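You operate a simulated robot arm through the tools that you are given. There is no shell and no other tool. Be economical: measure what you need, move in short steps, check, and stop when the job is done.

You run a simulated two-armed robot. Do the job below in one go: nothing can be reset, and whatever is moved stays where it is left.

TASK
Pick up the gold bag from the top of the press bench with one hand, pass it to the other hand and put it on the top of the roasting bench.

It is judged by the outcome, as a careful person would: the job done as asked, and still so three seconds after it is handed in. It fails if anything else is knocked over, pushed out of place, dropped, spilled or broken.

THE ROBOT
Two 7-joint arms with two-finger parallel grippers on one trunk, on a base that drives. Base frame: it is fixed to the floor where the robot stands at the start and does not move with it; the origin is under the middle of the robot, x ahead of it, y to its left, z up; the surface under the hand at the start is at about z = 0.85. Readings come in m, rad, newtons and seconds.
The left shoulder is at the start at [0.022, 0.173, 1.505], the right one opposite. With the tool pointing down near the work surface each hand reaches from about 0.1 to 0.48 m from the robot's upright axis, wherever it stands, measured 20 degrees to its own side. Places, roughly: top of the roasting bench [-0.6, 2.4, 0.8]. Payload 3.6 kg a hand.
The tool frame of a hand sits at the grasp point between the pads (the TCP): z along the fingers, y along the line on which they close. The tips reach 0.03 m beyond it. Largest opening 0.11 m; finger width 0.02, thickness 0.01; the body of the gripper, 0.048 by 0.112 m, starts 0.055 m behind the TCP.
Orientation is told as [roll, pitch, yaw] about the base's x, y, z axes, in that order, counted from this pose: with the fingers straight down and closing along the base's y, the tool's x points along the base's -x, its y along +y and its z along -z.

THE INTERFACE
- The arms move only by the tool arm_command. It takes "left_increments", "right_increments" or both (then of equal length, played together; a hand with none holds still); each is a list of rows, each a list of 7 numbers: the shift along the base's x, y, z in m, then the turn, a rotation vector about the base's x, y, z in rad, then the closure, from 0 (fully open) to 1 (shut). In form: [[dx, dy, dz, wx, wy, wz, gripper], ...]. A call has 1 to 12 rows; each row is the pose to reach, as a shift and turn from the pose commanded when the call began. Rows are played at 5 a second. More than 0.05 m and 0.15 rad between two rows, or a gripper value outside its range, and nothing of the call is played. Where a pose cannot be reached the arm comes as near as it can. A force on the tool above 40 N (or 10 N above the force at the start of the call, whichever is more), or a blocked arm, ends the call early, and 0.2 s more pass. The fingers move at their own pace (about 0.153 m/s each) and stop on an object; they squeeze with about 35 N. The grip force told is the motor's: it shows also when the fingers shut on nothing. Time passes only in rows, and 0.2 s behind the last, so rows that repeat a pose let the fingers close. It gives the time, the measured TCP pose, the force on the tool (base axes), the opening and the grip force at its end, in the units of the frame above (readings bear some noise), with the torque about the TCP (base axes, N m) and any sound that the robot's microphone picked up.
- Cameras (640 x 400 px; columns grow to the right, rows downward): "scene" is now at [0.086, -0.0241, 1.6591]; the picture's right is [-0.30, -0.95, -0.00], its down [-0.73, 0.23, -0.64] and it looks along [0.61, -0.19, -0.77] (base axes); focal length 248 px, centre (320, 200). "left" rides on the left gripper at [0.072, -0.017, -0.103] in its tool frame; the picture's right is [0.23, 0.97, 0.00], its down [-0.76, 0.18, -0.62] and it looks along [-0.61, 0.14, 0.78] (tool axes); focal length 222 px, centre (320, 200). "right" rides on the right gripper at [0.072, 0.017, -0.103] in its tool frame; the picture's right is [-0.23, 0.97, 0.00], its down [-0.76, -0.18, -0.62] and it looks along [-0.61, -0.14, 0.78] (tool axes); focal length 222 px, centre (320, 200). There is no depth. A picture from a camera that has moved, and an enlarged one, comes with that camera's place and axes in the base frame and with its lens.
- camera(camera): a new picture of that camera. It takes no simulated time.
- move_column(by): slides the trunk up (or, below 0, down) by that many m; the arms and the scene camera ride with it, the base frame stays. It gives what a move gives, with no picture.
- base_move(legs): drives the robot by 1 to 6 legs, each [ahead, left, turn to the left] in m, m and rad, along the robot's own axes; the way and the turn of a leg run together, so that a leg with both is an arc; at most 1.5 m and 3.142 rad a leg. The arms and the cameras ride along, it lands a little off, and it stops where it bumps. It gives what a move gives.
- head_to(pan, tilt): turns the head with the scene camera to pan (to the left, within 1.501 rad either way) and tilt (down, from -0.506 to 1.204), counted from straight ahead of the robot. It gives what a move gives.
- inspect(camera, box): a new picture of the part [left, top, right, bottom] of that camera's present view, enlarged. It takes no simulated time.
- finish_job(): hands the job in; it is judged then, once.

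Work in short steps. Places have to be worked out from the pictures, the camera data and where the tool is seen: move nearer, look again, correct. Check each grasp and each placing, and mend what went wrong. You have 120 turns and 88 pictures in all, those below and enlarged ones among them. Open the grippers and draw the arms clear of the work before you hand the job in, unless the task says otherwise; then end with one line.

The tools are called after ">>>" as name(argument=value, ...) on one line, values as JSON. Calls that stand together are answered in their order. arm_command: Moves the arms, as the interface text tells. Its arguments: {"type":"object","properties":{"left_increments":{"type":"array","items":{"type":"array","items":{"type":"number"}}},"right_increments":{"type":"array","items":{"type":"array","items":{"type":"number"}}}},"required":[]} The other tools are called the same way: move_column (by) slides the trunk up or down; base_move (legs) drives the base; head_to (pan, tilt) turns the head that bears the scene camera; camera (camera) takes a picture; inspect (camera, box) takes an enlarged picture of a part of a camera's view; finish_job () hands the job in.

At the start:

```text
t: 0.0
left_tool_pos: [0.4004, 0.0939, 1.1361]
left_tcp_rot: [-0.001, 0.002, 0.0]
left_force: [0.5, 0.0, 0.0]
left_torque: [0.0, 0.05, 0.01]
left_finger_gap: 0.1099
left_grip_force: 0.1
right_tool_pos: [0.4317, -0.3712, 1.1175]
right_tcp_rot: [0.001, 0.0, -0.001]
right_force: [0.2, -0.5, 0.1]
right_torque: [0.0, 0.0, 0.0]
right_finger_gap: 0.1097
right_grip_force: 0.1
trunk travel left (down, up): [-0.618, 0.145]
robot x, y, heading: [-0.0013, -0.0, 0.002]
head pan, tilt: [-0.305, 0.876]
```

scene: 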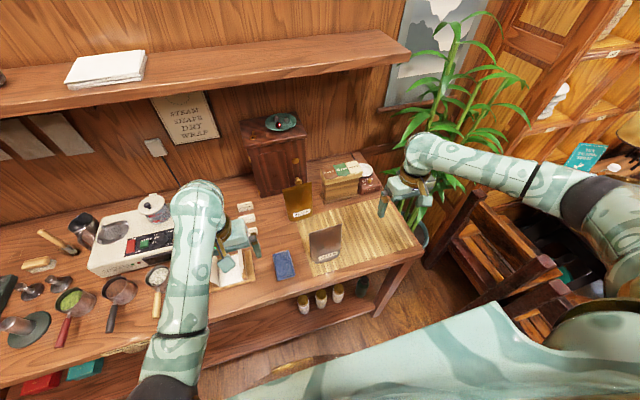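
right: 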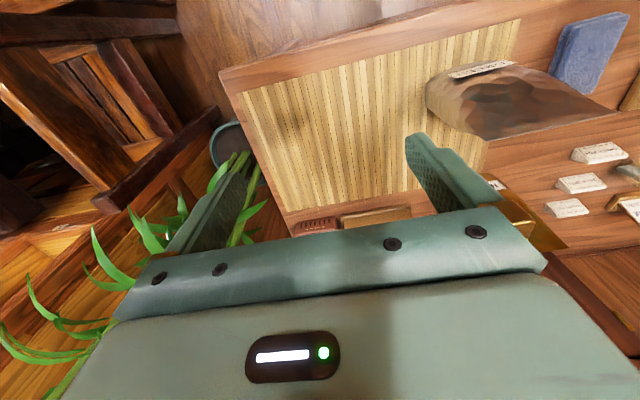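
left: 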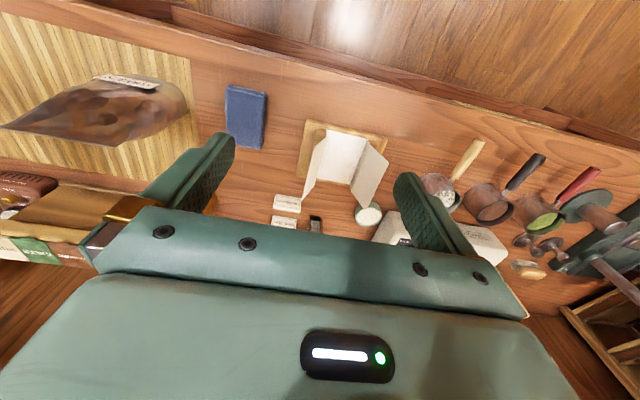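

The scene shows a gold bag near (298,200) and a brown bag near (325,243). I enlarge that region to see both.

>>> inspect(camera="scene", box=[220, 100, 440, 300])

```text
2.00 times, centred on (330, 200) of scene
camera zoom: at [0.086, -0.0241, 1.6591], right [-0.3, -0.95, 0.0], down [-0.73, 0.23, -0.64], along [0.61, -0.19, -0.77], focal length 495 px, centre (300, 200)
```

zoom: 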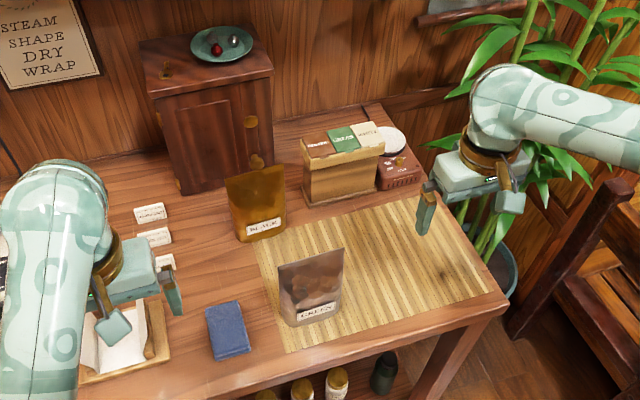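

The gold bag stands at about (0.67, −0.125), its top near z 1.01. The brown bag is in front of it at about (0.46, −0.16), and the bench edge is near x 0.39. I look down to check how close the base can drive.

>>> head_to(pan=0.0, tilt=1.2)

>>> camera(camera="scene")

```text
t: 0.8
left_tool_pos: [0.4007, 0.0927, 1.1349]
left_tcp_rot: [0.0, 0.001, 0.001]
left_force: [0.5, 0.1, 0.4]
left_torque: [0.02, 0.04, 0.0]
left_finger_gap: 0.1102
left_grip_force: 0.0
right_tool_pos: [0.4313, -0.3712, 1.1165]
right_tcp_rot: [0.0, 0.0, 0.0]
right_force: [0.1, 0.4, -0.3]
right_torque: [-0.03, 0.0, 0.0]
right_finger_gap: 0.1101
right_grip_force: 0.0
trunk travel left (down, up): [-0.618, 0.145]
robot x, y, heading: [-0.0023, -0.002, 0.006]
head pan, tilt: [0.0, 1.201]
```

```text
83 pictures are left
camera scene: at [0.0687, -0.0011, 1.6374], right [0.0, -1.0, 0.0], down [-0.93, 0.0, -0.36], along [0.36, 0.0, -0.93], focal length 248 px, centre (320, 200)
```

scene: 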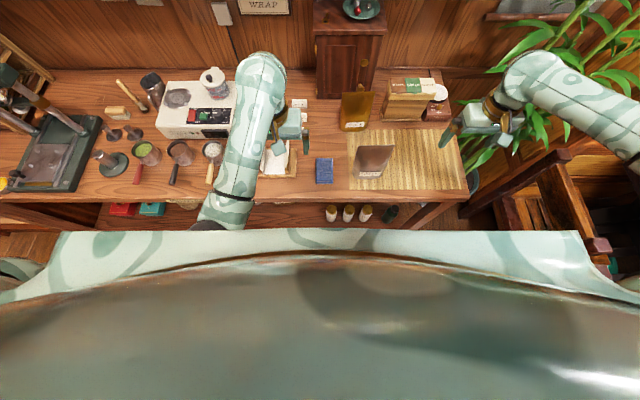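

The chest hides the base, so I will drive only a little and lower the trunk to gain reach. First I raise both hands and turn the right hand so its fingers close along x.

>>> arm_command(right_increments=[[0, 0.01, 0.02, 0, 0, 0.143, 0], [0, 0.03, 0.04, 0, 0, 0.286, 0], [0, 0.05, 0.06, 0, 0, 0.429, 0], [0, 0.07, 0.08, 0, 0, 0.572, 0], [0, 0.09, 0.1, 0, 0, 0.715, 0], [0, 0.11, 0.12, 0, 0, 0.858, 0], [0, 0.13, 0.14, 0, 0, 1.0, 0], [0, 0.15, 0.16, 0, 0, 1.143, 0], [0, 0.16, 0.17, 0, 0, 1.286, 0], [0, 0.17, 0.18, 0, 0, 1.429, 0], [0, 0.17, 0.18, 0, 0, 1.57, 0]], left_increments=[[0, 0.01, 0.02, 0, 0, 0, 0], [0, 0.03, 0.04, 0, 0, 0, 0], [0, 0.05, 0.06, 0, 0, 0, 0], [0, 0.07, 0.08, 0, 0, 0, 0], [0, 0.09, 0.1, 0, 0, 0, 0], [0, 0.11, 0.12, 0, 0, 0, 0], [0, 0.12, 0.14, 0, 0, 0, 0], [-0.02, 0.13, 0.16, 0, 0, 0, 0], [-0.04, 0.13, 0.18, 0, 0, 0, 0], [-0.06, 0.13, 0.18, 0, 0, 0, 0], [-0.08, 0.13, 0.18, 0, 0, 0, 0]])

>>> camera(camera="scene")

>>> camera(camera="right")

```text
t: 1.3
left_tool_pos: [0.4052, 0.2136, 1.1416]
left_tcp_rot: [0.214, -0.005, 0.064]
left_force: [0.0, -0.9, 0.3]
left_torque: [0.02, -0.03, 0.02]
left_finger_gap: 0.1099
left_grip_force: 0.1
left hand out of reach, approached as far as the arm can: row 2
right_tool_pos: [0.432, -0.3541, 1.1425]
right_tcp_rot: [-0.002, 0.0, 0.185]
right_force: [0.1, 0.3, -0.4]
right_torque: [-0.03, 0.02, -0.02]
right_finger_gap: 0.1101
right_grip_force: 0.1
trunk travel left (down, up): [-0.618, 0.145]
robot x, y, heading: [0.0013, -0.0007, -0.002]
head pan, tilt: [0.0, 1.201]
stopped in row 2 (left hand): the arm was blocked; the commanded pose is now the measured one
```

```text
82 pictures are left
camera scene: at [0.0688, 0.0019, 1.6374], right [0.0, -1.0, 0.0], down [-0.93, 0.0, -0.36], along [0.36, 0.0, -0.93], focal length 248 px, centre (320, 200)
```

scene: 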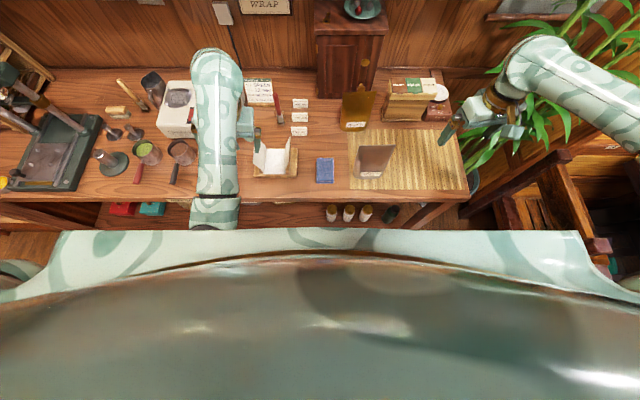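

```text
81 pictures are left
camera right: at [0.3575, -0.3507, 1.2474], right [0.04, 1.0, 0.0], down [0.78, -0.03, 0.62], along [0.62, -0.03, -0.78], focal length 222 px, centre (320, 200)
```

right: 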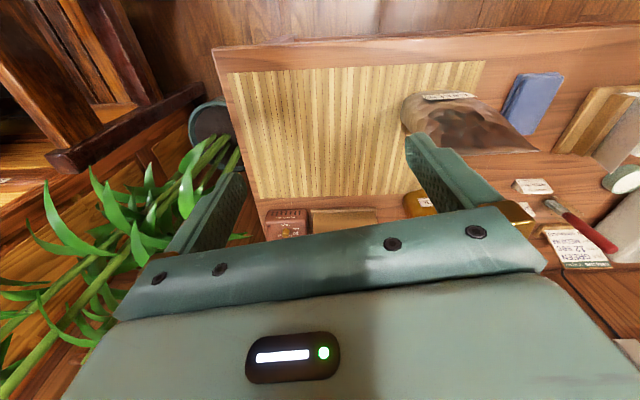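

The left arm reached a joint or reach limit but touched nothing. I leave it there and turn only the right hand.

>>> arm_command(right_increments=[[0, 0.01, 0.01, 0, 0, 0.14, 0], [0, 0.03, 0.02, 0, 0, 0.28, 0], [0, 0.05, 0.03, 0, 0, 0.42, 0], [0, 0.07, 0.04, 0, 0, 0.56, 0], [0, 0.09, 0.05, 0, 0, 0.7, 0], [0, 0.11, 0.06, 0, 0, 0.84, 0], [0, 0.12, 0.06, 0, 0, 0.98, 0], [0, 0.13, 0.06, 0, 0, 1.12, 0], [0, 0.14, 0.06, 0, 0, 1.26, 0], [0, 0.15, 0.06, 0, 0, 1.39, 0]])

>>> camera(camera="right")

```text
t: 3.5
left_tool_pos: [0.4043, 0.2098, 1.142]
left_tcp_rot: [0.214, -0.004, 0.064]
left_force: [0.4, -0.1, -0.1]
left_torque: [0.0, 0.01, 0.0]
left_finger_gap: 0.1099
left_grip_force: 0.0
right_tool_pos: [0.4311, -0.2054, 1.2031]
right_tcp_rot: [-0.001, -0.001, 1.579]
right_force: [0.3, -0.2, 0.6]
right_torque: [0.0, -0.02, -0.01]
right_finger_gap: 0.1102
right_grip_force: 0.2
trunk travel left (down, up): [-0.618, 0.145]
robot x, y, heading: [0.0017, -0.0007, 0.001]
head pan, tilt: [0.0, 1.201]
```

```text
80 pictures are left
camera right: at [0.4153, -0.2779, 1.3069], right [-0.98, 0.22, 0.0], down [0.17, 0.76, 0.62], along [0.14, 0.61, -0.78], focal length 222 px, centre (320, 200)
```

right: 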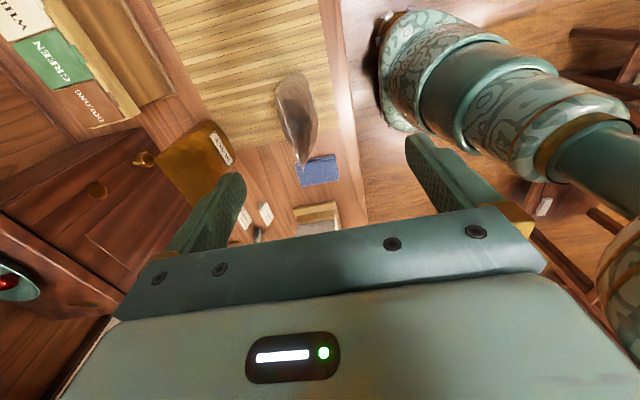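

The right hand now closes along x. Next I check where the elbows are before driving.

>>> head_to(pan=-0.3, tilt=0.9)

>>> camera(camera="scene")

>>> camera(camera="left")

```text
t: 4.3
left_tool_pos: [0.4044, 0.2094, 1.1415]
left_tcp_rot: [0.214, -0.003, 0.061]
left_force: [0.6, -0.5, 0.8]
left_torque: [0.02, -0.01, -0.03]
left_finger_gap: 0.11
left_grip_force: 0.1
right_tool_pos: [0.4318, -0.2049, 1.2016]
right_tcp_rot: [-0.001, 0.001, 1.575]
right_force: [0.3, 0.5, 0.2]
right_torque: [0.01, -0.03, 0.0]
right_finger_gap: 0.1101
right_grip_force: 0.2
trunk travel left (down, up): [-0.618, 0.145]
robot x, y, heading: [0.0034, 0.0015, -0.004]
head pan, tilt: [-0.3, 0.901]
```

```text
79 pictures are left
camera scene: at [0.0848, -0.0231, 1.6572], right [-0.29, -0.96, 0.0], down [-0.75, 0.23, -0.62], along [0.59, -0.18, -0.78], focal length 248 px, centre (320, 200)
```

scene: 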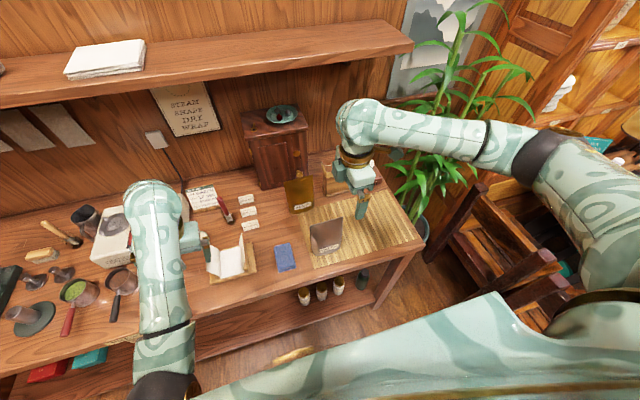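

```text
78 pictures are left
camera left: at [0.3323, 0.1665, 1.2385], right [-0.29, 0.94, 0.21], down [0.75, 0.09, 0.65], along [0.59, 0.34, -0.73], focal length 222 px, centre (320, 200)
```

left: 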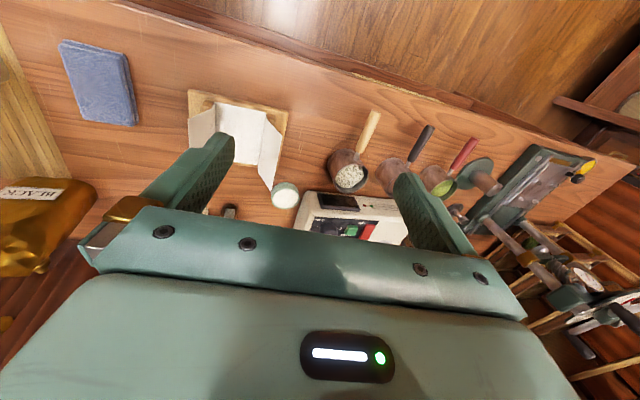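

The right elbow is well out of the way, but the left elbow hangs low near the bench edge, so lowering the trunk is risky. I test how far the right arm reaches from here, staying high above the bags.

>>> arm_command(right_increments=[[0.03, 0.01, 0, 0, 0, 0, 0], [0.06, 0.02, 0, 0, 0, 0, 0], [0.09, 0.03, -0.01, 0, 0, 0, 0], [0.12, 0.04, -0.02, 0, 0, 0, 0], [0.15, 0.055, -0.03, 0, 0, 0, 0], [0.18, 0.07, -0.04, 0, 0, 0, 0], [0.2, 0.08, -0.05, 0, 0, 0, 0]])

>>> camera(camera="right")

```text
t: 5.9
left_tool_pos: [0.405, 0.2103, 1.1416]
left_tcp_rot: [0.216, -0.005, 0.064]
left_force: [0.2, -0.6, 0.0]
left_torque: [-0.02, -0.03, 0.0]
left_finger_gap: 0.1099
left_grip_force: 0.0
right_tool_pos: [0.5978, -0.1444, 1.1655]
right_tcp_rot: [-0.003, -0.002, 1.575]
right_force: [-0.1, -1.0, -0.2]
right_torque: [0.04, 0.02, 0.01]
right_finger_gap: 0.1099
right_grip_force: 0.0
right hand out of reach, approached as far as the arm can: row 6, 7
trunk travel left (down, up): [-0.618, 0.145]
robot x, y, heading: [0.0012, -0.0022, -0.002]
head pan, tilt: [-0.3, 0.901]
```

```text
77 pictures are left
camera right: at [0.5802, -0.2166, 1.2707], right [-0.97, 0.22, 0.0], down [0.17, 0.76, 0.62], along [0.14, 0.61, -0.78], focal length 222 px, centre (320, 200)
```

right: 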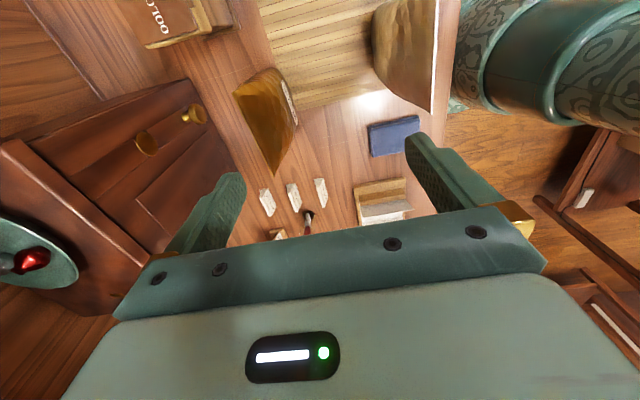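

The right hand reaches x≈0.60, about 0.1–0.15 short. The gold bag's top edge runs along y at x≈0.68, from y −0.18 to −0.07, z≈1.015. I drive 0.1 m forward with both hands still high.

>>> base_move(legs=[[0.1, 0, 0]])

>>> camera(camera="scene")

>>> camera(camera="right")

```text
t: 7.1
left_tool_pos: [0.5062, 0.2096, 1.1411]
left_tcp_rot: [0.215, -0.002, 0.061]
left_force: [-0.1, -0.8, -0.1]
left_torque: [-0.02, 0.05, 0.01]
left_finger_gap: 0.11
left_grip_force: 0.1
right_tool_pos: [0.699, -0.1427, 1.1663]
right_tcp_rot: [0.001, -0.001, 1.575]
right_force: [-0.2, -0.2, 0.2]
right_torque: [0.01, 0.0, 0.0]
right_finger_gap: 0.1101
right_grip_force: 0.0
trunk travel left (down, up): [-0.618, 0.145]
robot x, y, heading: [0.1045, 0.0006, -0.002]
head pan, tilt: [-0.3, 0.901]
```

```text
76 pictures are left
camera scene: at [0.1871, -0.0232, 1.6572], right [-0.3, -0.96, 0.0], down [-0.75, 0.23, -0.62], along [0.59, -0.18, -0.78], focal length 248 px, centre (320, 200)
```

scene: 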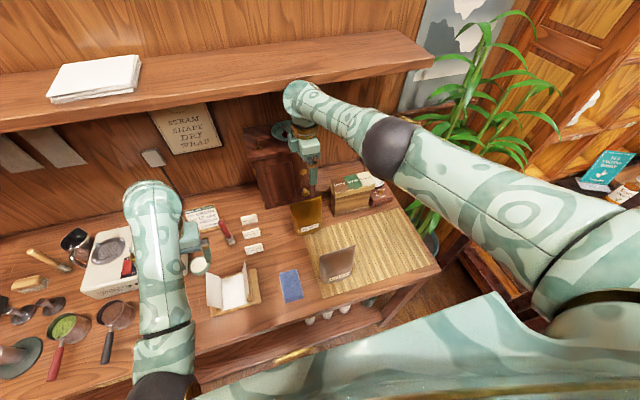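

```text
75 pictures are left
camera right: at [0.6822, -0.2152, 1.2704], right [-0.97, 0.22, 0.0], down [0.17, 0.76, 0.62], along [0.14, 0.61, -0.78], focal length 222 px, centre (320, 200)
```

right: 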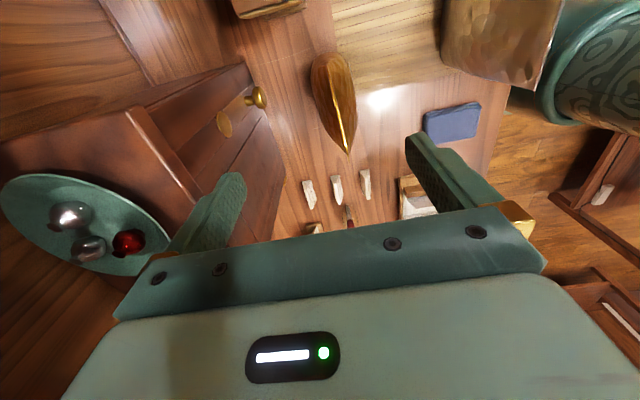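

The view is now almost straight down on the bag. I enlarge it to get the top edge accurately.

>>> inspect(camera="right", box=[240, 20, 440, 170])

>>> inspect(camera="scene", box=[230, 70, 430, 310])

```text
2.67 times, centred on (340, 95) of right
camera zoom: at [0.6822, -0.2152, 1.2704], right [-0.97, 0.22, 0.0], down [0.17, 0.76, 0.62], along [0.14, 0.61, -0.78], focal length 592 px, centre (267, 480)
```

zoom: 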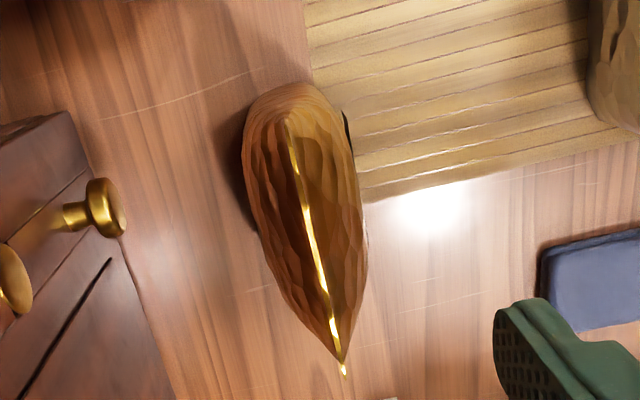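

```text
1.67 times, centred on (330, 190) of scene
camera zoom: at [0.1871, -0.0232, 1.6572], right [-0.3, -0.96, 0.0], down [-0.75, 0.23, -0.62], along [0.59, -0.18, -0.78], focal length 413 px, centre (303, 217)
```

zoom: 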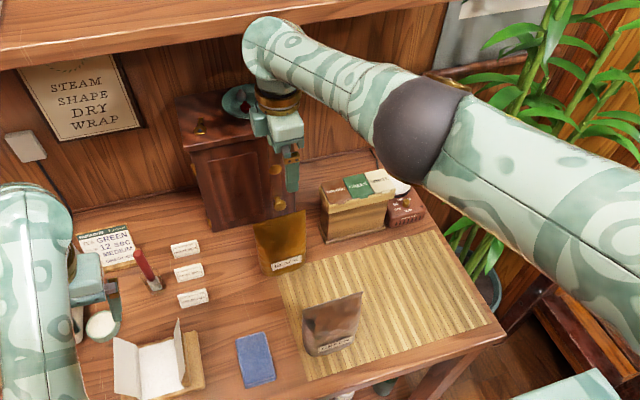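

The top edge runs from (0.683, −0.181) to (0.678, −0.075) at z≈1.016, so it lies nearly along y. To reach it low down I want the trunk about 0.1 lower. First I try raising the left hand gently to keep it clear.

>>> arm_command(left_increments=[[0, 0, 0.02, 0, 0, 0, 0], [0, 0, 0.04, 0, 0, 0, 0], [0, 0, 0.06, 0, 0, 0, 0], [0, 0, 0.08, 0, 0, 0, 0], [0, 0, 0.1, 0, 0, 0, 0]])

>>> camera(camera="left")

```text
t: 7.7
left_tool_pos: [0.5074, 0.2911, 1.1805]
left_tcp_rot: [0.389, -0.02, 0.121]
left_force: [0.1, 0.4, -1.0]
left_torque: [-0.03, 0.03, 0.02]
left_finger_gap: 0.1098
left_grip_force: 0.1
left hand out of reach, approached as far as the arm can: row 3
right_tool_pos: [0.7004, -0.1421, 1.167]
right_tcp_rot: [0.001, 0.0, 1.574]
right_force: [0.7, 0.0, 0.2]
right_torque: [0.01, 0.02, -0.03]
right_finger_gap: 0.1099
right_grip_force: 0.0
trunk travel left (down, up): [-0.618, 0.145]
robot x, y, heading: [0.1009, 0.0001, -0.001]
head pan, tilt: [-0.3, 0.901]
stopped in row 3 (left hand): the arm was blocked; the commanded pose is now the measured one
```

```text
72 pictures are left
camera left: at [0.4386, 0.2267, 1.2691], right [-0.34, 0.87, 0.37], down [0.75, 0.02, 0.66], along [0.56, 0.5, -0.66], focal length 222 px, centre (320, 200)
```

left: 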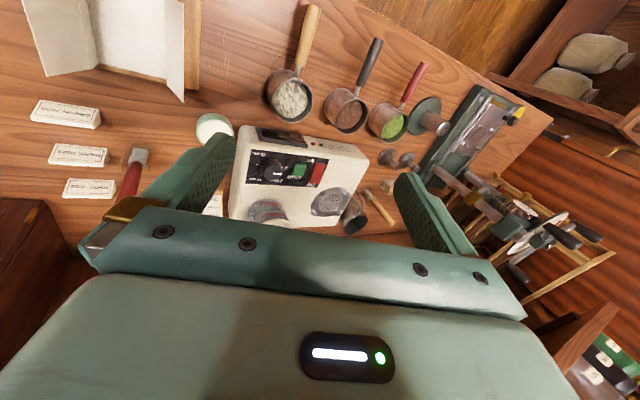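

The left hand rose a bit and swung outward to a clear spot. I bring the right hand to x 0.68, y −0.155 and tilt it so the fingers lean to +y, still above the bag.

>>> arm_command(right_increments=[[-0.01, -0.01, 0, 0.1, 0, 0, 0], [-0.015, -0.015, 0, 0.2, 0, 0, 0], [-0.02, -0.015, 0, 0.3, 0, 0, 0], [-0.02, -0.015, 0, 0.4, 0, 0, 0]])

>>> camera(camera="right")

```text
t: 8.7
left_tool_pos: [0.5052, 0.2898, 1.1822]
left_tcp_rot: [0.391, -0.021, 0.124]
left_force: [-0.5, -0.3, 0.0]
left_torque: [-0.02, 0.03, -0.02]
left_finger_gap: 0.1099
left_grip_force: 0.1
right_tool_pos: [0.6774, -0.157, 1.1664]
right_tcp_rot: [-0.004, -0.401, 1.575]
right_force: [0.4, -0.1, 0.4]
right_torque: [0.06, 0.01, -0.01]
right_finger_gap: 0.11
right_grip_force: 0.0
trunk travel left (down, up): [-0.618, 0.145]
robot x, y, heading: [0.1044, 0.0009, 0.001]
head pan, tilt: [-0.3, 0.901]
```

```text
71 pictures are left
camera right: at [0.6612, -0.2653, 1.2341], right [-0.97, 0.21, 0.09], down [0.17, 0.46, 0.87], along [0.14, 0.86, -0.48], focal length 222 px, centre (320, 200)
```

right: 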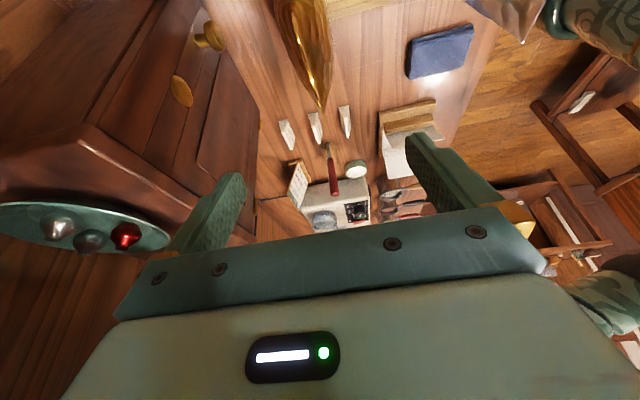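

The tilt is right and the bag's ridge lies midway between the fingers. I lower the trunk 0.08 m, which should leave the right tips near z 1.06, above the bag.

>>> move_column(by=-0.08)

>>> camera(camera="right")

>>> camera(camera="scene")

```text
t: 9.5
left_tool_pos: [0.5029, 0.3651, 1.143]
left_tcp_rot: [0.55, -0.043, 0.176]
left_force: [-0.1, -0.2, 0.3]
left_torque: [0.01, 0.04, 0.0]
left_finger_gap: 0.1098
left_grip_force: 0.1
right_tool_pos: [0.6789, -0.157, 1.1139]
right_tcp_rot: [0.0, -0.401, 1.574]
right_force: [0.0, -0.7, 0.5]
right_torque: [-0.01, 0.0, 0.03]
right_finger_gap: 0.1099
right_grip_force: 0.0
trunk travel left (down, up): [-0.567, 0.196]
robot x, y, heading: [0.1028, -0.0008, 0.001]
head pan, tilt: [-0.3, 0.901]
stopped: the arm was blocked; the commanded pose is now the measured one
```

```text
70 pictures are left
camera right: at [0.6622, -0.2642, 1.1816], right [-0.97, 0.21, 0.09], down [0.18, 0.46, 0.87], along [0.14, 0.86, -0.48], focal length 222 px, centre (320, 200)
```

right: 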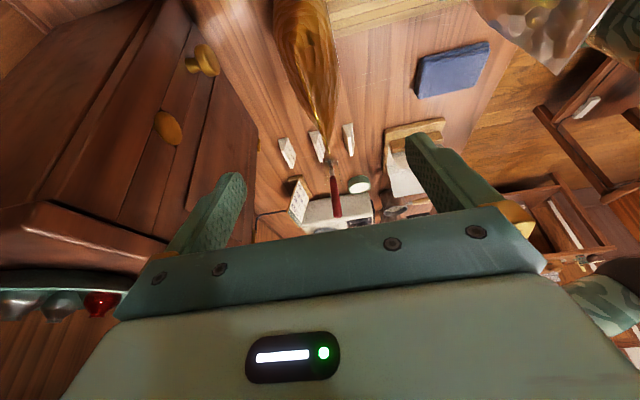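

```text
69 pictures are left
camera scene: at [0.19, -0.0226, 1.6054], right [-0.3, -0.96, 0.0], down [-0.75, 0.23, -0.62], along [0.59, -0.18, -0.78], focal length 248 px, centre (320, 200)
```

scene: 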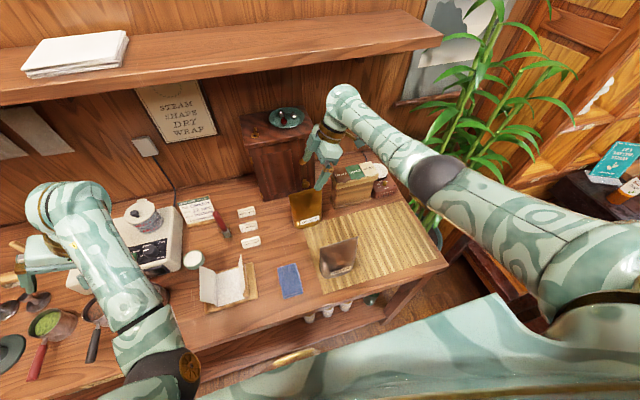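

The left arm stopped the trunk after 0.05 m, but nothing on the bench has moved. The right hand is at z 1.114, above the bag. I set the fingers to about 0.08 m and descend step by step.

>>> arm_command(right_increments=[[0.002, 0.002, -0.02, 0, 0, 0, 0.25], [0.002, 0.002, -0.04, 0, 0, 0, 0.25], [0.002, 0.002, -0.06, 0, 0, 0, 0.25]])

>>> camera(camera="right")

>>> inspect(camera="scene", box=[240, 100, 400, 260])

```text
t: 10.3
left_tool_pos: [0.4995, 0.3651, 1.1439]
left_tcp_rot: [0.55, -0.043, 0.178]
left_force: [0.4, 0.0, 0.3]
left_torque: [0.0, -0.02, 0.0]
left_finger_gap: 0.1101
left_grip_force: 0.0
right_tool_pos: [0.6805, -0.1541, 1.0526]
right_tcp_rot: [-0.001, -0.401, 1.577]
right_force: [0.0, -0.2, -0.7]
right_torque: [0.0, 0.0, -0.03]
right_finger_gap: 0.0825
right_grip_force: 0.0
trunk travel left (down, up): [-0.567, 0.196]
robot x, y, heading: [0.1019, -0.0006, -0.001]
head pan, tilt: [-0.3, 0.901]
```

```text
68 pictures are left
camera right: at [0.6641, -0.2611, 1.1212], right [-0.97, 0.21, 0.09], down [0.18, 0.46, 0.87], along [0.14, 0.86, -0.48], focal length 222 px, centre (320, 200)
```

right: 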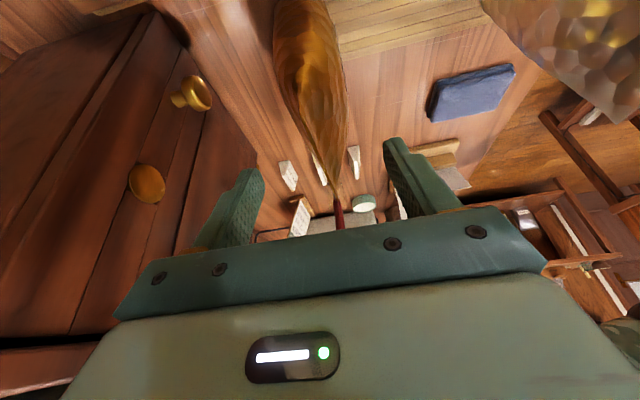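

```text
2.50 times, centred on (320, 180) of scene
camera zoom: at [0.1893, -0.0226, 1.6061], right [-0.3, -0.96, 0.0], down [-0.75, 0.23, -0.62], along [0.59, -0.18, -0.78], focal length 619 px, centre (320, 250)
```

zoom: 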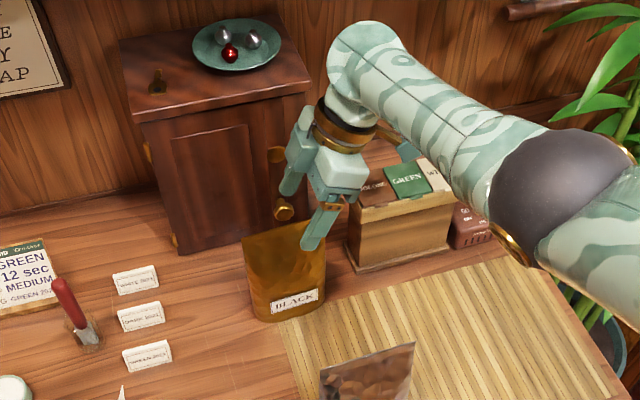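

The fingers straddle the right part of the bag's top with good clearance from the cabinet knob. I descend about 6.5 cm more.

>>> arm_command(right_increments=[[0, 0, -0.02, 0, 0, 0, 0.25], [0, 0, -0.04, 0, 0, 0, 0.25], [0, 0, -0.055, 0, 0, 0, 0.25], [0, 0, -0.068, 0, 0, 0, 0.25]])

>>> camera(camera="right")

>>> inspect(camera="scene", box=[240, 100, 400, 260])

```text
t: 11.3
left_tool_pos: [0.5005, 0.3639, 1.1436]
left_tcp_rot: [0.549, -0.042, 0.177]
left_force: [-0.2, 0.8, 0.4]
left_torque: [0.0, -0.02, 0.01]
left_finger_gap: 0.1095
left_grip_force: 0.0
right_tool_pos: [0.6602, -0.1586, 0.9977]
right_tcp_rot: [-0.001, -0.401, 1.575]
right_force: [0.9, 0.0, -0.5]
right_torque: [0.02, -0.03, 0.0]
right_finger_gap: 0.0825
right_grip_force: 0.1
right hand out of reach, approached as far as the arm can: row 1, 2, 3, 4
trunk travel left (down, up): [-0.567, 0.196]
robot x, y, heading: [0.103, 0.0032, -0.004]
head pan, tilt: [-0.3, 0.901]
```

```text
66 pictures are left
camera right: at [0.6432, -0.2662, 1.067], right [-0.97, 0.21, 0.09], down [0.18, 0.46, 0.87], along [0.14, 0.86, -0.48], focal length 222 px, centre (320, 200)
```

right: 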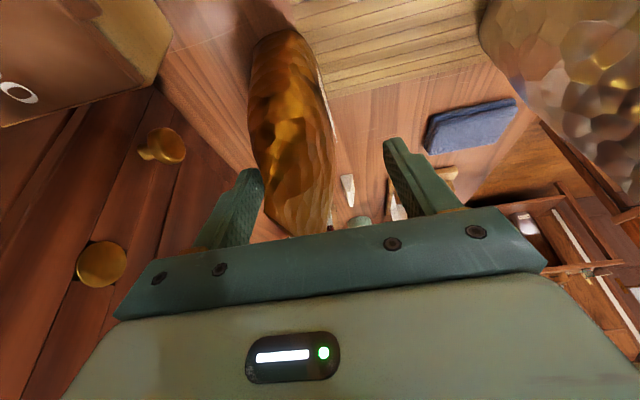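

```text
2.50 times, centred on (320, 180) of scene
camera zoom: at [0.189, -0.0232, 1.6061], right [-0.3, -0.96, 0.0], down [-0.75, 0.23, -0.62], along [0.59, -0.18, -0.78], focal length 619 px, centre (320, 250)
```

zoom: 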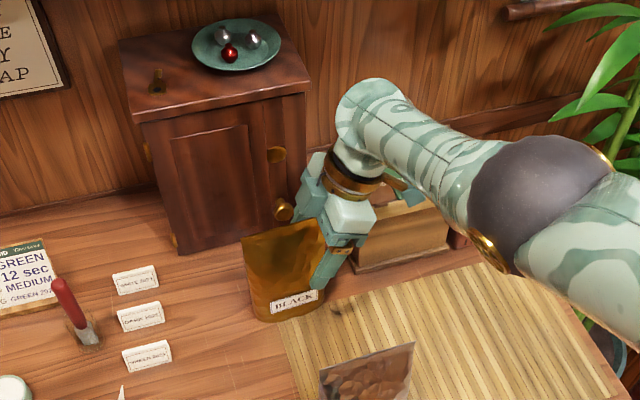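

The reach limit pulled the hand back to x 0.66, but the bag is untouched between the fingers. I drive the base 2.5 cm forward to centre it.

>>> base_move(legs=[[0.025, 0, 0]])

>>> camera(camera="right")

```text
t: 12.1
left_tool_pos: [0.5247, 0.3631, 1.144]
left_tcp_rot: [0.551, -0.043, 0.177]
left_force: [-1.2, -0.2, -0.5]
left_torque: [-0.02, -0.02, -0.04]
left_finger_gap: 0.1098
left_grip_force: 0.0
right_tool_pos: [0.6839, -0.1586, 0.9998]
right_tcp_rot: [-0.002, -0.4, 1.573]
right_force: [0.1, -0.4, -0.1]
right_torque: [-0.01, 0.02, -0.01]
right_finger_gap: 0.0826
right_grip_force: 0.0
trunk travel left (down, up): [-0.567, 0.196]
robot x, y, heading: [0.1259, 0.0011, -0.001]
head pan, tilt: [-0.3, 0.901]
```

```text
64 pictures are left
camera right: at [0.6667, -0.2662, 1.0682], right [-0.97, 0.21, 0.09], down [0.17, 0.46, 0.87], along [0.14, 0.86, -0.48], focal length 222 px, centre (320, 200)
```

right: 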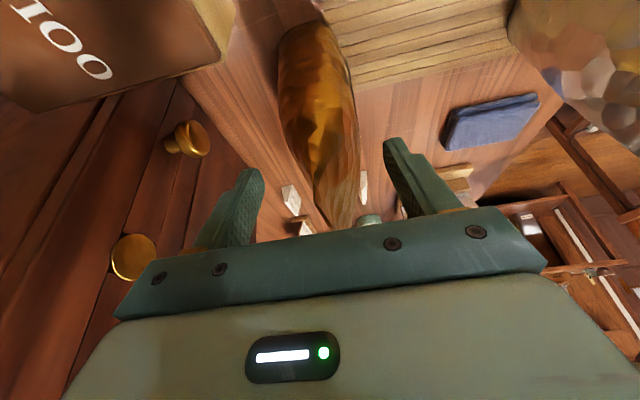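

The bag's ridge is centred now. I go down another 1.3 cm, then close in the same place.

>>> arm_command(right_increments=[[-0.002, 0.003, -0.007, 0, 0, 0, 0.25], [-0.002, 0.005, -0.014, 0, 0, 0, 0.25]])

>>> arm_command(right_increments=[[0, 0, 0, 0, 0, 0, 0.6], [0, 0, 0, 0, 0, 0, 1], [0, 0, 0, 0, 0, 0, 1], [0, 0, 0, 0, 0, 0, 1]])

>>> camera(camera="right")

```text
t: 12.7
left_tool_pos: [0.5261, 0.3661, 1.1439]
left_tcp_rot: [0.551, -0.042, 0.178]
left_force: [-0.1, 0.1, 0.3]
left_torque: [-0.03, 0.01, -0.02]
left_finger_gap: 0.11
left_grip_force: 0.1
right_tool_pos: [0.678, -0.1552, 0.9875]
right_tcp_rot: [0.0, -0.401, 1.573]
right_force: [1.1, -0.3, 0.0]
right_torque: [0.01, 0.01, 0.0]
right_finger_gap: 0.0827
right_grip_force: 0.0
right hand out of reach, approached as far as the arm can: row 2
trunk travel left (down, up): [-0.567, 0.196]
robot x, y, heading: [0.1245, 0.0008, 0.0]
head pan, tilt: [-0.3, 0.901]
```

```text
t: 13.7
left_tool_pos: [0.5243, 0.3642, 1.1432]
left_tcp_rot: [0.549, -0.041, 0.177]
left_force: [-0.1, -0.5, -0.1]
left_torque: [0.04, 0.01, 0.0]
left_finger_gap: 0.1102
left_grip_force: 0.0
right_tool_pos: [0.6786, -0.1555, 0.9876]
right_tcp_rot: [-0.003, -0.401, 1.576]
right_force: [0.0, -1.7, 5.6]
right_torque: [0.15, 0.05, 0.0]
right_finger_gap: 0.0347
right_grip_force: 34.7
trunk travel left (down, up): [-0.567, 0.196]
robot x, y, heading: [0.1272, 0.0036, -0.004]
head pan, tilt: [-0.3, 0.901]
```

```text
63 pictures are left
camera right: at [0.6616, -0.2628, 1.0558], right [-0.97, 0.21, 0.09], down [0.17, 0.46, 0.87], along [0.14, 0.86, -0.48], focal length 222 px, centre (320, 200)
```

right: 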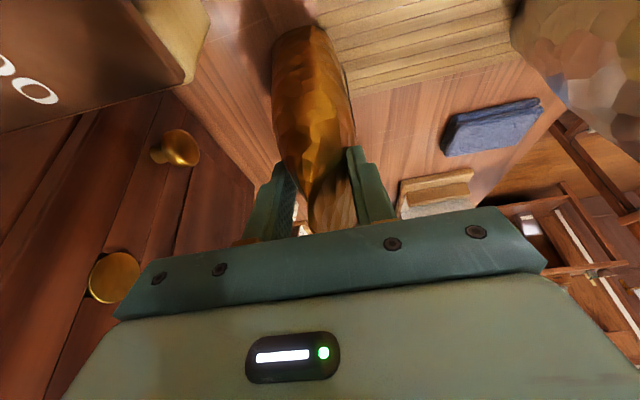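

The bag is gripped with a 35 mm gap at 34.7 N. I lift slowly by 4 cm and check for slip.

>>> arm_command(right_increments=[[0, 0, 0.01, 0, 0, 0, 1], [0, 0, 0.02, 0, 0, 0, 1], [-0.004, 0, 0.03, 0, 0, 0, 1], [-0.01, 0, 0.045, 0, 0, 0, 1]])

>>> inspect(camera="scene", box=[240, 100, 400, 260])

>>> camera(camera="right")

```text
t: 14.7
left_tool_pos: [0.5258, 0.3644, 1.1436]
left_tcp_rot: [0.551, -0.043, 0.179]
left_force: [-0.7, 0.0, 0.5]
left_torque: [-0.01, -0.01, 0.01]
left_finger_gap: 0.11
left_grip_force: 0.0
right_tool_pos: [0.6906, -0.1549, 1.0166]
right_tcp_rot: [0.001, -0.402, 1.575]
right_force: [0.1, 0.4, -2.9]
right_torque: [-0.12, -0.02, 0.03]
right_finger_gap: 0.0135
right_grip_force: 35.3
right hand out of reach, approached as far as the arm can: row 2, 3, 4
trunk travel left (down, up): [-0.567, 0.196]
robot x, y, heading: [0.1273, -0.0027, -0.007]
head pan, tilt: [-0.3, 0.901]
```

```text
2.50 times, centred on (320, 180) of scene
camera zoom: at [0.2144, -0.0229, 1.6061], right [-0.3, -0.96, 0.0], down [-0.75, 0.23, -0.62], along [0.59, -0.18, -0.78], focal length 619 px, centre (320, 250)
```

zoom: 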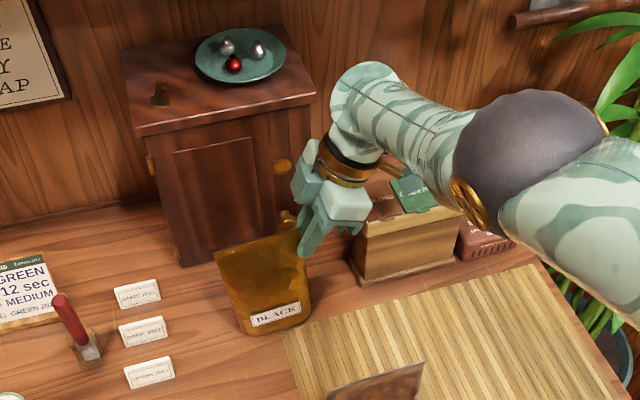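

```text
61 pictures are left
camera right: at [0.6744, -0.2622, 1.0834], right [-0.97, 0.21, 0.09], down [0.18, 0.46, 0.87], along [0.14, 0.86, -0.48], focal length 222 px, centre (320, 200)
```

right: 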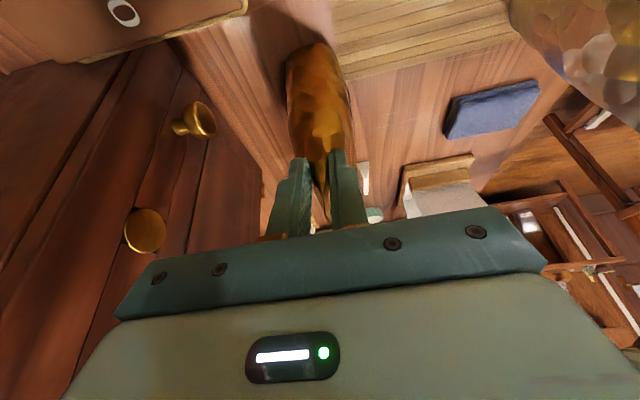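

The grip slipped up the taper and the bag slid about 2.5 cm to +y. It is pillow-shaped, so it must be gripped near its middle and deeper. It still stands on the bench, so I release gently and look.

>>> arm_command(right_increments=[[0, 0, -0.004, 0, 0, 0, 1], [0, 0, -0.004, 0, 0, 0, 0.8], [0, 0, -0.004, 0, 0, 0, 0.6], [0, 0, -0.004, 0, 0, 0, 0.25]])

>>> inspect(camera="scene", box=[240, 100, 400, 260])

>>> camera(camera="right")

```text
t: 15.7
left_tool_pos: [0.5251, 0.3646, 1.1435]
left_tcp_rot: [0.551, -0.042, 0.179]
left_force: [0.5, 0.4, -0.3]
left_torque: [0.01, 0.0, -0.02]
left_finger_gap: 0.1102
left_grip_force: 0.1
right_tool_pos: [0.6912, -0.1548, 1.0115]
right_tcp_rot: [0.001, -0.399, 1.574]
right_force: [-1.2, -0.1, 0.9]
right_torque: [-0.01, 0.04, 0.0]
right_finger_gap: 0.0826
right_grip_force: 0.0
trunk travel left (down, up): [-0.567, 0.196]
robot x, y, heading: [0.1239, 0.0009, 0.003]
head pan, tilt: [-0.3, 0.901]
```

```text
2.50 times, centred on (320, 180) of scene
camera zoom: at [0.2144, -0.0229, 1.6061], right [-0.3, -0.96, 0.0], down [-0.75, 0.23, -0.62], along [0.59, -0.18, -0.78], focal length 619 px, centre (320, 250)
```

zoom: 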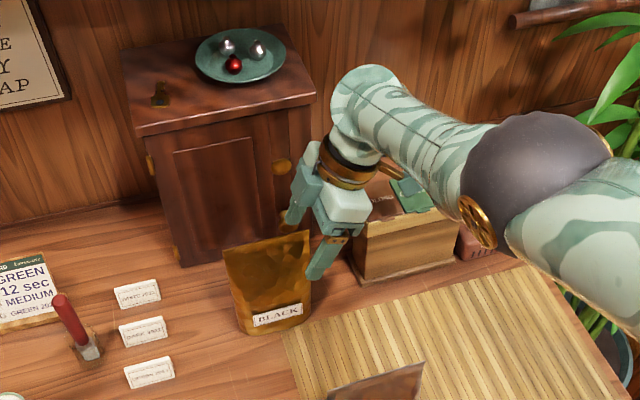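

```text
59 pictures are left
camera right: at [0.6746, -0.2627, 1.0799], right [-0.97, 0.21, 0.09], down [0.18, 0.46, 0.87], along [0.14, 0.86, -0.48], focal length 222 px, centre (320, 200)
```

right: 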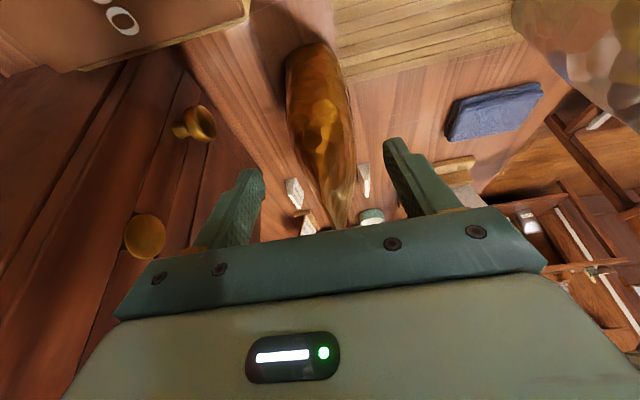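

The bag is upright again, its top edge from (0.692, −0.155) to (0.696, −0.046). I raise the hand, straighten it and centre it over the bag at y −0.10.

>>> arm_command(right_increments=[[0, 0, 0.03, 0, 0, 0, 0.1], [0, 0, 0.06, 0, 0, 0, 0.1], [0, 0, 0.09, 0, 0, 0, 0.1], [0, 0.015, 0.1, -0.1, 0, 0, 0.1], [0, 0.03, 0.1, -0.2, 0, 0, 0.1], [0, 0.045, 0.1, -0.3, 0, 0, 0.1], [0.0, 0.055, 0.1, -0.4, 0, 0, 0.1]])

>>> base_move(legs=[[0.04, 0, 0]])

>>> camera(camera="right")

>>> camera(camera="scene")

```text
t: 17.3
left_tool_pos: [0.5249, 0.366, 1.143]
left_tcp_rot: [0.551, -0.042, 0.18]
left_force: [0.3, 0.1, -0.2]
left_torque: [-0.03, -0.03, 0.0]
left_finger_gap: 0.11
left_grip_force: 0.0
right_tool_pos: [0.7115, -0.0944, 1.1074]
right_tcp_rot: [0.002, 0.007, 1.576]
right_force: [-0.6, -0.5, -0.3]
right_torque: [-0.01, 0.0, 0.0]
right_finger_gap: 0.099
right_grip_force: 0.1
right hand out of reach, approached as far as the arm can: row 1, 2, 3, 4, 5, 6, 7
trunk travel left (down, up): [-0.567, 0.196]
robot x, y, heading: [0.1279, 0.0014, 0.001]
head pan, tilt: [-0.3, 0.901]
```

```text
t: 18.3
left_tool_pos: [0.5497, 0.3661, 1.1443]
left_tcp_rot: [0.553, -0.044, 0.179]
left_force: [-0.2, 0.3, 0.0]
left_torque: [-0.01, -0.04, 0.0]
left_finger_gap: 0.11
left_grip_force: 0.0
right_tool_pos: [0.7343, -0.0958, 1.1064]
right_tcp_rot: [0.005, 0.002, 1.573]
right_force: [0.5, 0.2, -0.6]
right_torque: [0.02, -0.03, -0.04]
right_finger_gap: 0.0992
right_grip_force: 0.0
trunk travel left (down, up): [-0.567, 0.196]
robot x, y, heading: [0.1524, 0.0016, -0.001]
head pan, tilt: [-0.3, 0.901]
stopped in leg 1: the robot was blocked; the commanded pose is now the measured one
```

```text
58 pictures are left
camera right: at [0.7188, -0.1687, 1.2109], right [-0.97, 0.23, 0.0], down [0.18, 0.76, 0.62], along [0.14, 0.61, -0.78], focal length 222 px, centre (320, 200)
```

right: 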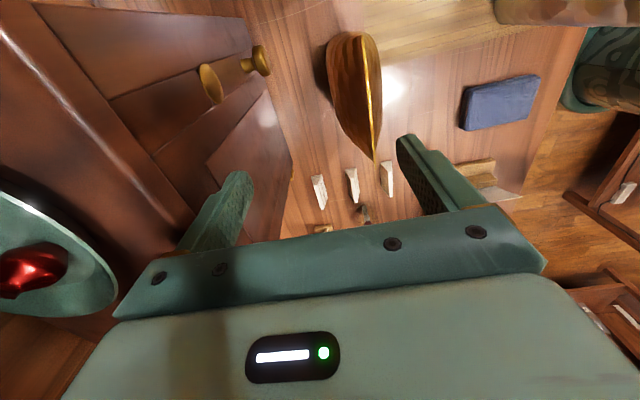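

```text
57 pictures are left
camera scene: at [0.2379, -0.0226, 1.6061], right [-0.3, -0.96, 0.0], down [-0.75, 0.23, -0.62], along [0.59, -0.18, -0.78], focal length 248 px, centre (320, 200)
```

scene: 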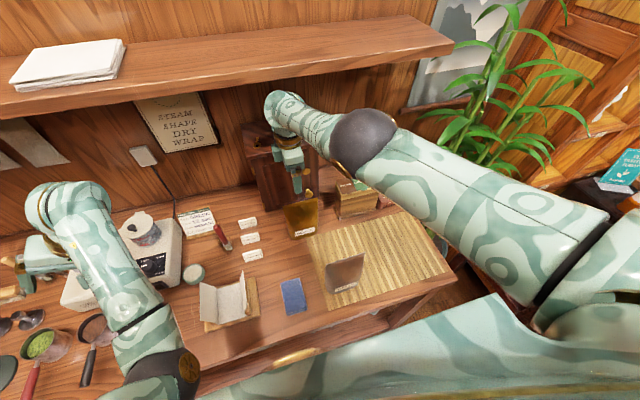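

The base stopped against something at x 0.152, and nothing visible moved, so I go no further forward. The bag ridge is at x≈0.69, y −0.153 to −0.05. I move the hand back over it before descending.

>>> arm_command(right_increments=[[-0.02, -0.003, 0, 0, 0, 0, 0.2], [-0.043, -0.006, 0, 0, 0, 0, 0.2], [-0.043, -0.006, -0.02, 0, 0, 0, 0.2], [-0.043, -0.006, -0.04, 0, 0, 0, 0.2], [-0.043, -0.006, -0.055, 0, 0, 0, 0.2]])

>>> camera(camera="right")

```text
t: 19.5
left_tool_pos: [0.5496, 0.3643, 1.1438]
left_tcp_rot: [0.551, -0.044, 0.178]
left_force: [0.4, 0.3, 0.2]
left_torque: [0.05, 0.0, 0.01]
left_finger_gap: 0.1097
left_grip_force: 0.0
right_tool_pos: [0.7108, -0.0944, 1.0401]
right_tcp_rot: [0.008, 0.001, 1.573]
right_force: [-0.6, -0.6, -0.4]
right_torque: [-0.01, -0.03, -0.01]
right_finger_gap: 0.0879
right_grip_force: 0.0
right hand out of reach, approached as far as the arm can: row 1, 2, 3, 4, 5
trunk travel left (down, up): [-0.567, 0.196]
robot x, y, heading: [0.1515, 0.0036, -0.001]
head pan, tilt: [-0.3, 0.901]
```

```text
56 pictures are left
camera right: at [0.695, -0.167, 1.1448], right [-0.97, 0.22, 0.01], down [0.18, 0.76, 0.62], along [0.14, 0.61, -0.78], focal length 222 px, centre (320, 200)
```

right: 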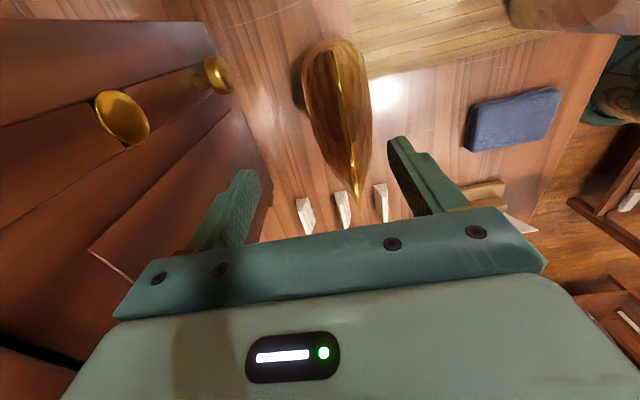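

The arm is fully stretched, and at that singularity it only slides along its reach sphere. I raise it clear of the bag, then pull back firmly to bend the elbow again.

>>> arm_command(right_increments=[[0, 0, 0.03, 0, 0, 0, 0.2], [0, 0, 0.06, 0, 0, 0, 0.2], [-0.04, -0.01, 0.08, 0, 0, 0, 0.2], [-0.08, -0.02, 0.09, 0, 0, 0, 0.2], [-0.12, -0.03, 0.1, 0, 0, 0, 0.2], [-0.14, -0.03, 0.1, 0, 0, 0, 0.2]])

>>> camera(camera="scene")

```text
t: 20.9
left_tool_pos: [0.5497, 0.366, 1.1436]
left_tcp_rot: [0.551, -0.043, 0.178]
left_force: [0.4, 0.5, -0.1]
left_torque: [-0.01, -0.01, -0.03]
left_finger_gap: 0.1102
left_grip_force: 0.1
right_tool_pos: [0.7317, -0.0891, 1.1008]
right_tcp_rot: [0.004, 0.002, 1.574]
right_force: [0.8, -0.8, 0.4]
right_torque: [0.0, 0.0, 0.0]
right_finger_gap: 0.0882
right_grip_force: 0.2
right hand out of reach, approached as far as the arm can: row 1, 2, 3, 4, 5, 6
trunk travel left (down, up): [-0.567, 0.196]
robot x, y, heading: [0.1527, -0.0001, -0.002]
head pan, tilt: [-0.3, 0.901]
```

```text
55 pictures are left
camera scene: at [0.2379, -0.023, 1.6061], right [-0.3, -0.96, 0.0], down [-0.75, 0.23, -0.62], along [0.59, -0.18, -0.78], focal length 248 px, centre (320, 200)
```

scene: 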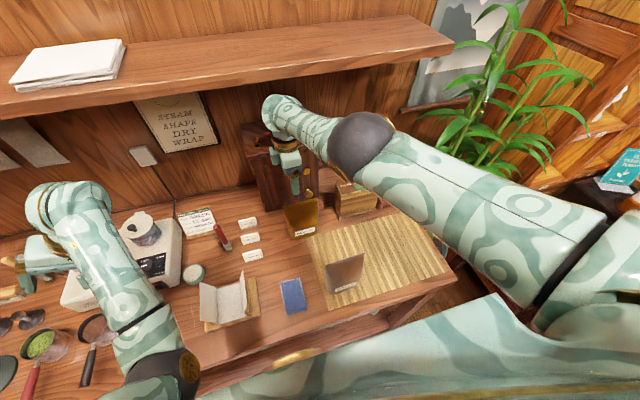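

It still did not retract, which fits an elbow straightened to its singularity. I hold a clearly inward target for longer, staying high, so the elbow can bend.

>>> arm_command(right_increments=[[-0.04, -0.03, 0.0, 0, 0, -0.1, 0.2], [-0.08, -0.06, 0.0, 0, 0, -0.2, 0.2], [-0.11, -0.09, 0.0, 0, 0, -0.3, 0.2], [-0.13, -0.11, 0.0, 0, 0, -0.4, 0.2], [-0.13, -0.13, 0.0, 0, 0, -0.4, 0.2], [-0.13, -0.15, 0.0, 0, 0, -0.4, 0.2], [-0.13, -0.15, 0.0, 0, 0, -0.4, 0.2], [-0.13, -0.15, 0.0, 0, 0, -0.4, 0.2]])

>>> camera(camera="scene")

```text
t: 22.7
left_tool_pos: [0.549, 0.3636, 1.1436]
left_tcp_rot: [0.553, -0.045, 0.177]
left_force: [-0.2, 0.7, 0.0]
left_torque: [0.02, 0.01, -0.01]
left_finger_gap: 0.1102
left_grip_force: 0.1
right_tool_pos: [0.7338, -0.2355, 1.0451]
right_tcp_rot: [0.005, 0.003, 1.173]
right_force: [0.0, 0.8, -0.6]
right_torque: [-0.03, 0.03, 0.03]
right_finger_gap: 0.0881
right_grip_force: 0.1
right hand out of reach, approached as far as the arm can: row 1, 2, 3, 4, 5, 6, 7, 8
trunk travel left (down, up): [-0.567, 0.196]
robot x, y, heading: [0.151, 0.0006, -0.001]
head pan, tilt: [-0.3, 0.901]
```

```text
54 pictures are left
camera scene: at [0.2379, -0.0234, 1.6061], right [-0.3, -0.96, 0.0], down [-0.75, 0.23, -0.62], along [0.59, -0.18, -0.78], focal length 248 px, centre (320, 200)
```

scene: 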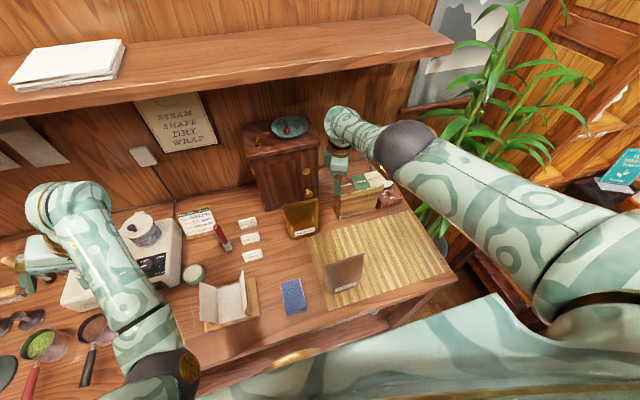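

The arm is stuck at its singularity, and the shelf front is close above the wrist, so I won't raise it here. I drive 8 cm straight back first, then raise the trunk before crossing the brown bag.

>>> base_move(legs=[[-0.09, 0, 0]])

>>> move_column(by=0.1)

>>> camera(camera="scene")

```text
t: 23.8
left_tool_pos: [0.4575, 0.365, 1.1442]
left_tcp_rot: [0.553, -0.044, 0.178]
left_force: [-0.5, 0.4, -1.0]
left_torque: [-0.03, -0.04, -0.01]
left_finger_gap: 0.1098
left_grip_force: 0.1
right_tool_pos: [0.642, -0.235, 1.0449]
right_tcp_rot: [0.006, 0.001, 1.173]
right_force: [0.1, 0.2, 0.1]
right_torque: [0.01, -0.03, -0.01]
right_finger_gap: 0.0883
right_grip_force: 0.0
trunk travel left (down, up): [-0.567, 0.196]
robot x, y, heading: [0.0621, -0.0014, 0.004]
head pan, tilt: [-0.3, 0.901]
```

```text
t: 24.8
left_tool_pos: [0.4489, 0.4282, 1.247]
left_tcp_rot: [0.679, -0.075, 0.233]
left_force: [0.4, -0.4, 0.5]
left_torque: [0.01, -0.01, 0.0]
left_finger_gap: 0.1099
left_grip_force: 0.0
right_tool_pos: [0.641, -0.2361, 1.1277]
right_tcp_rot: [0.003, 0.001, 1.172]
right_force: [-0.8, 0.2, 0.3]
right_torque: [0.03, -0.02, -0.04]
right_finger_gap: 0.0881
right_grip_force: 0.0
trunk travel left (down, up): [-0.648, 0.115]
robot x, y, heading: [0.0616, 0.0028, 0.001]
head pan, tilt: [-0.3, 0.901]
stopped: the arm was blocked; the commanded pose is now the measured one
```

```text
53 pictures are left
camera scene: at [0.1428, -0.0227, 1.6879], right [-0.3, -0.96, 0.0], down [-0.75, 0.23, -0.62], along [0.59, -0.18, -0.78], focal length 248 px, centre (320, 200)
```

scene: 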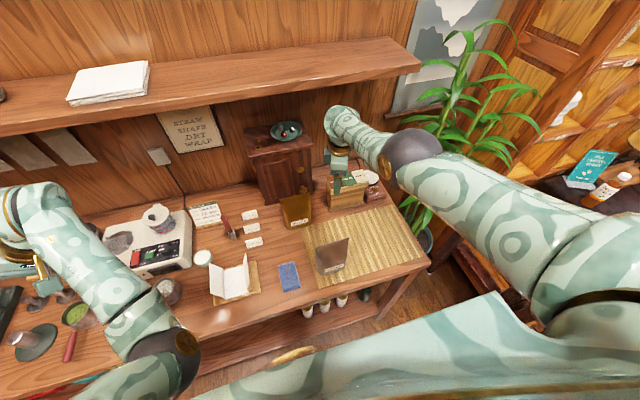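

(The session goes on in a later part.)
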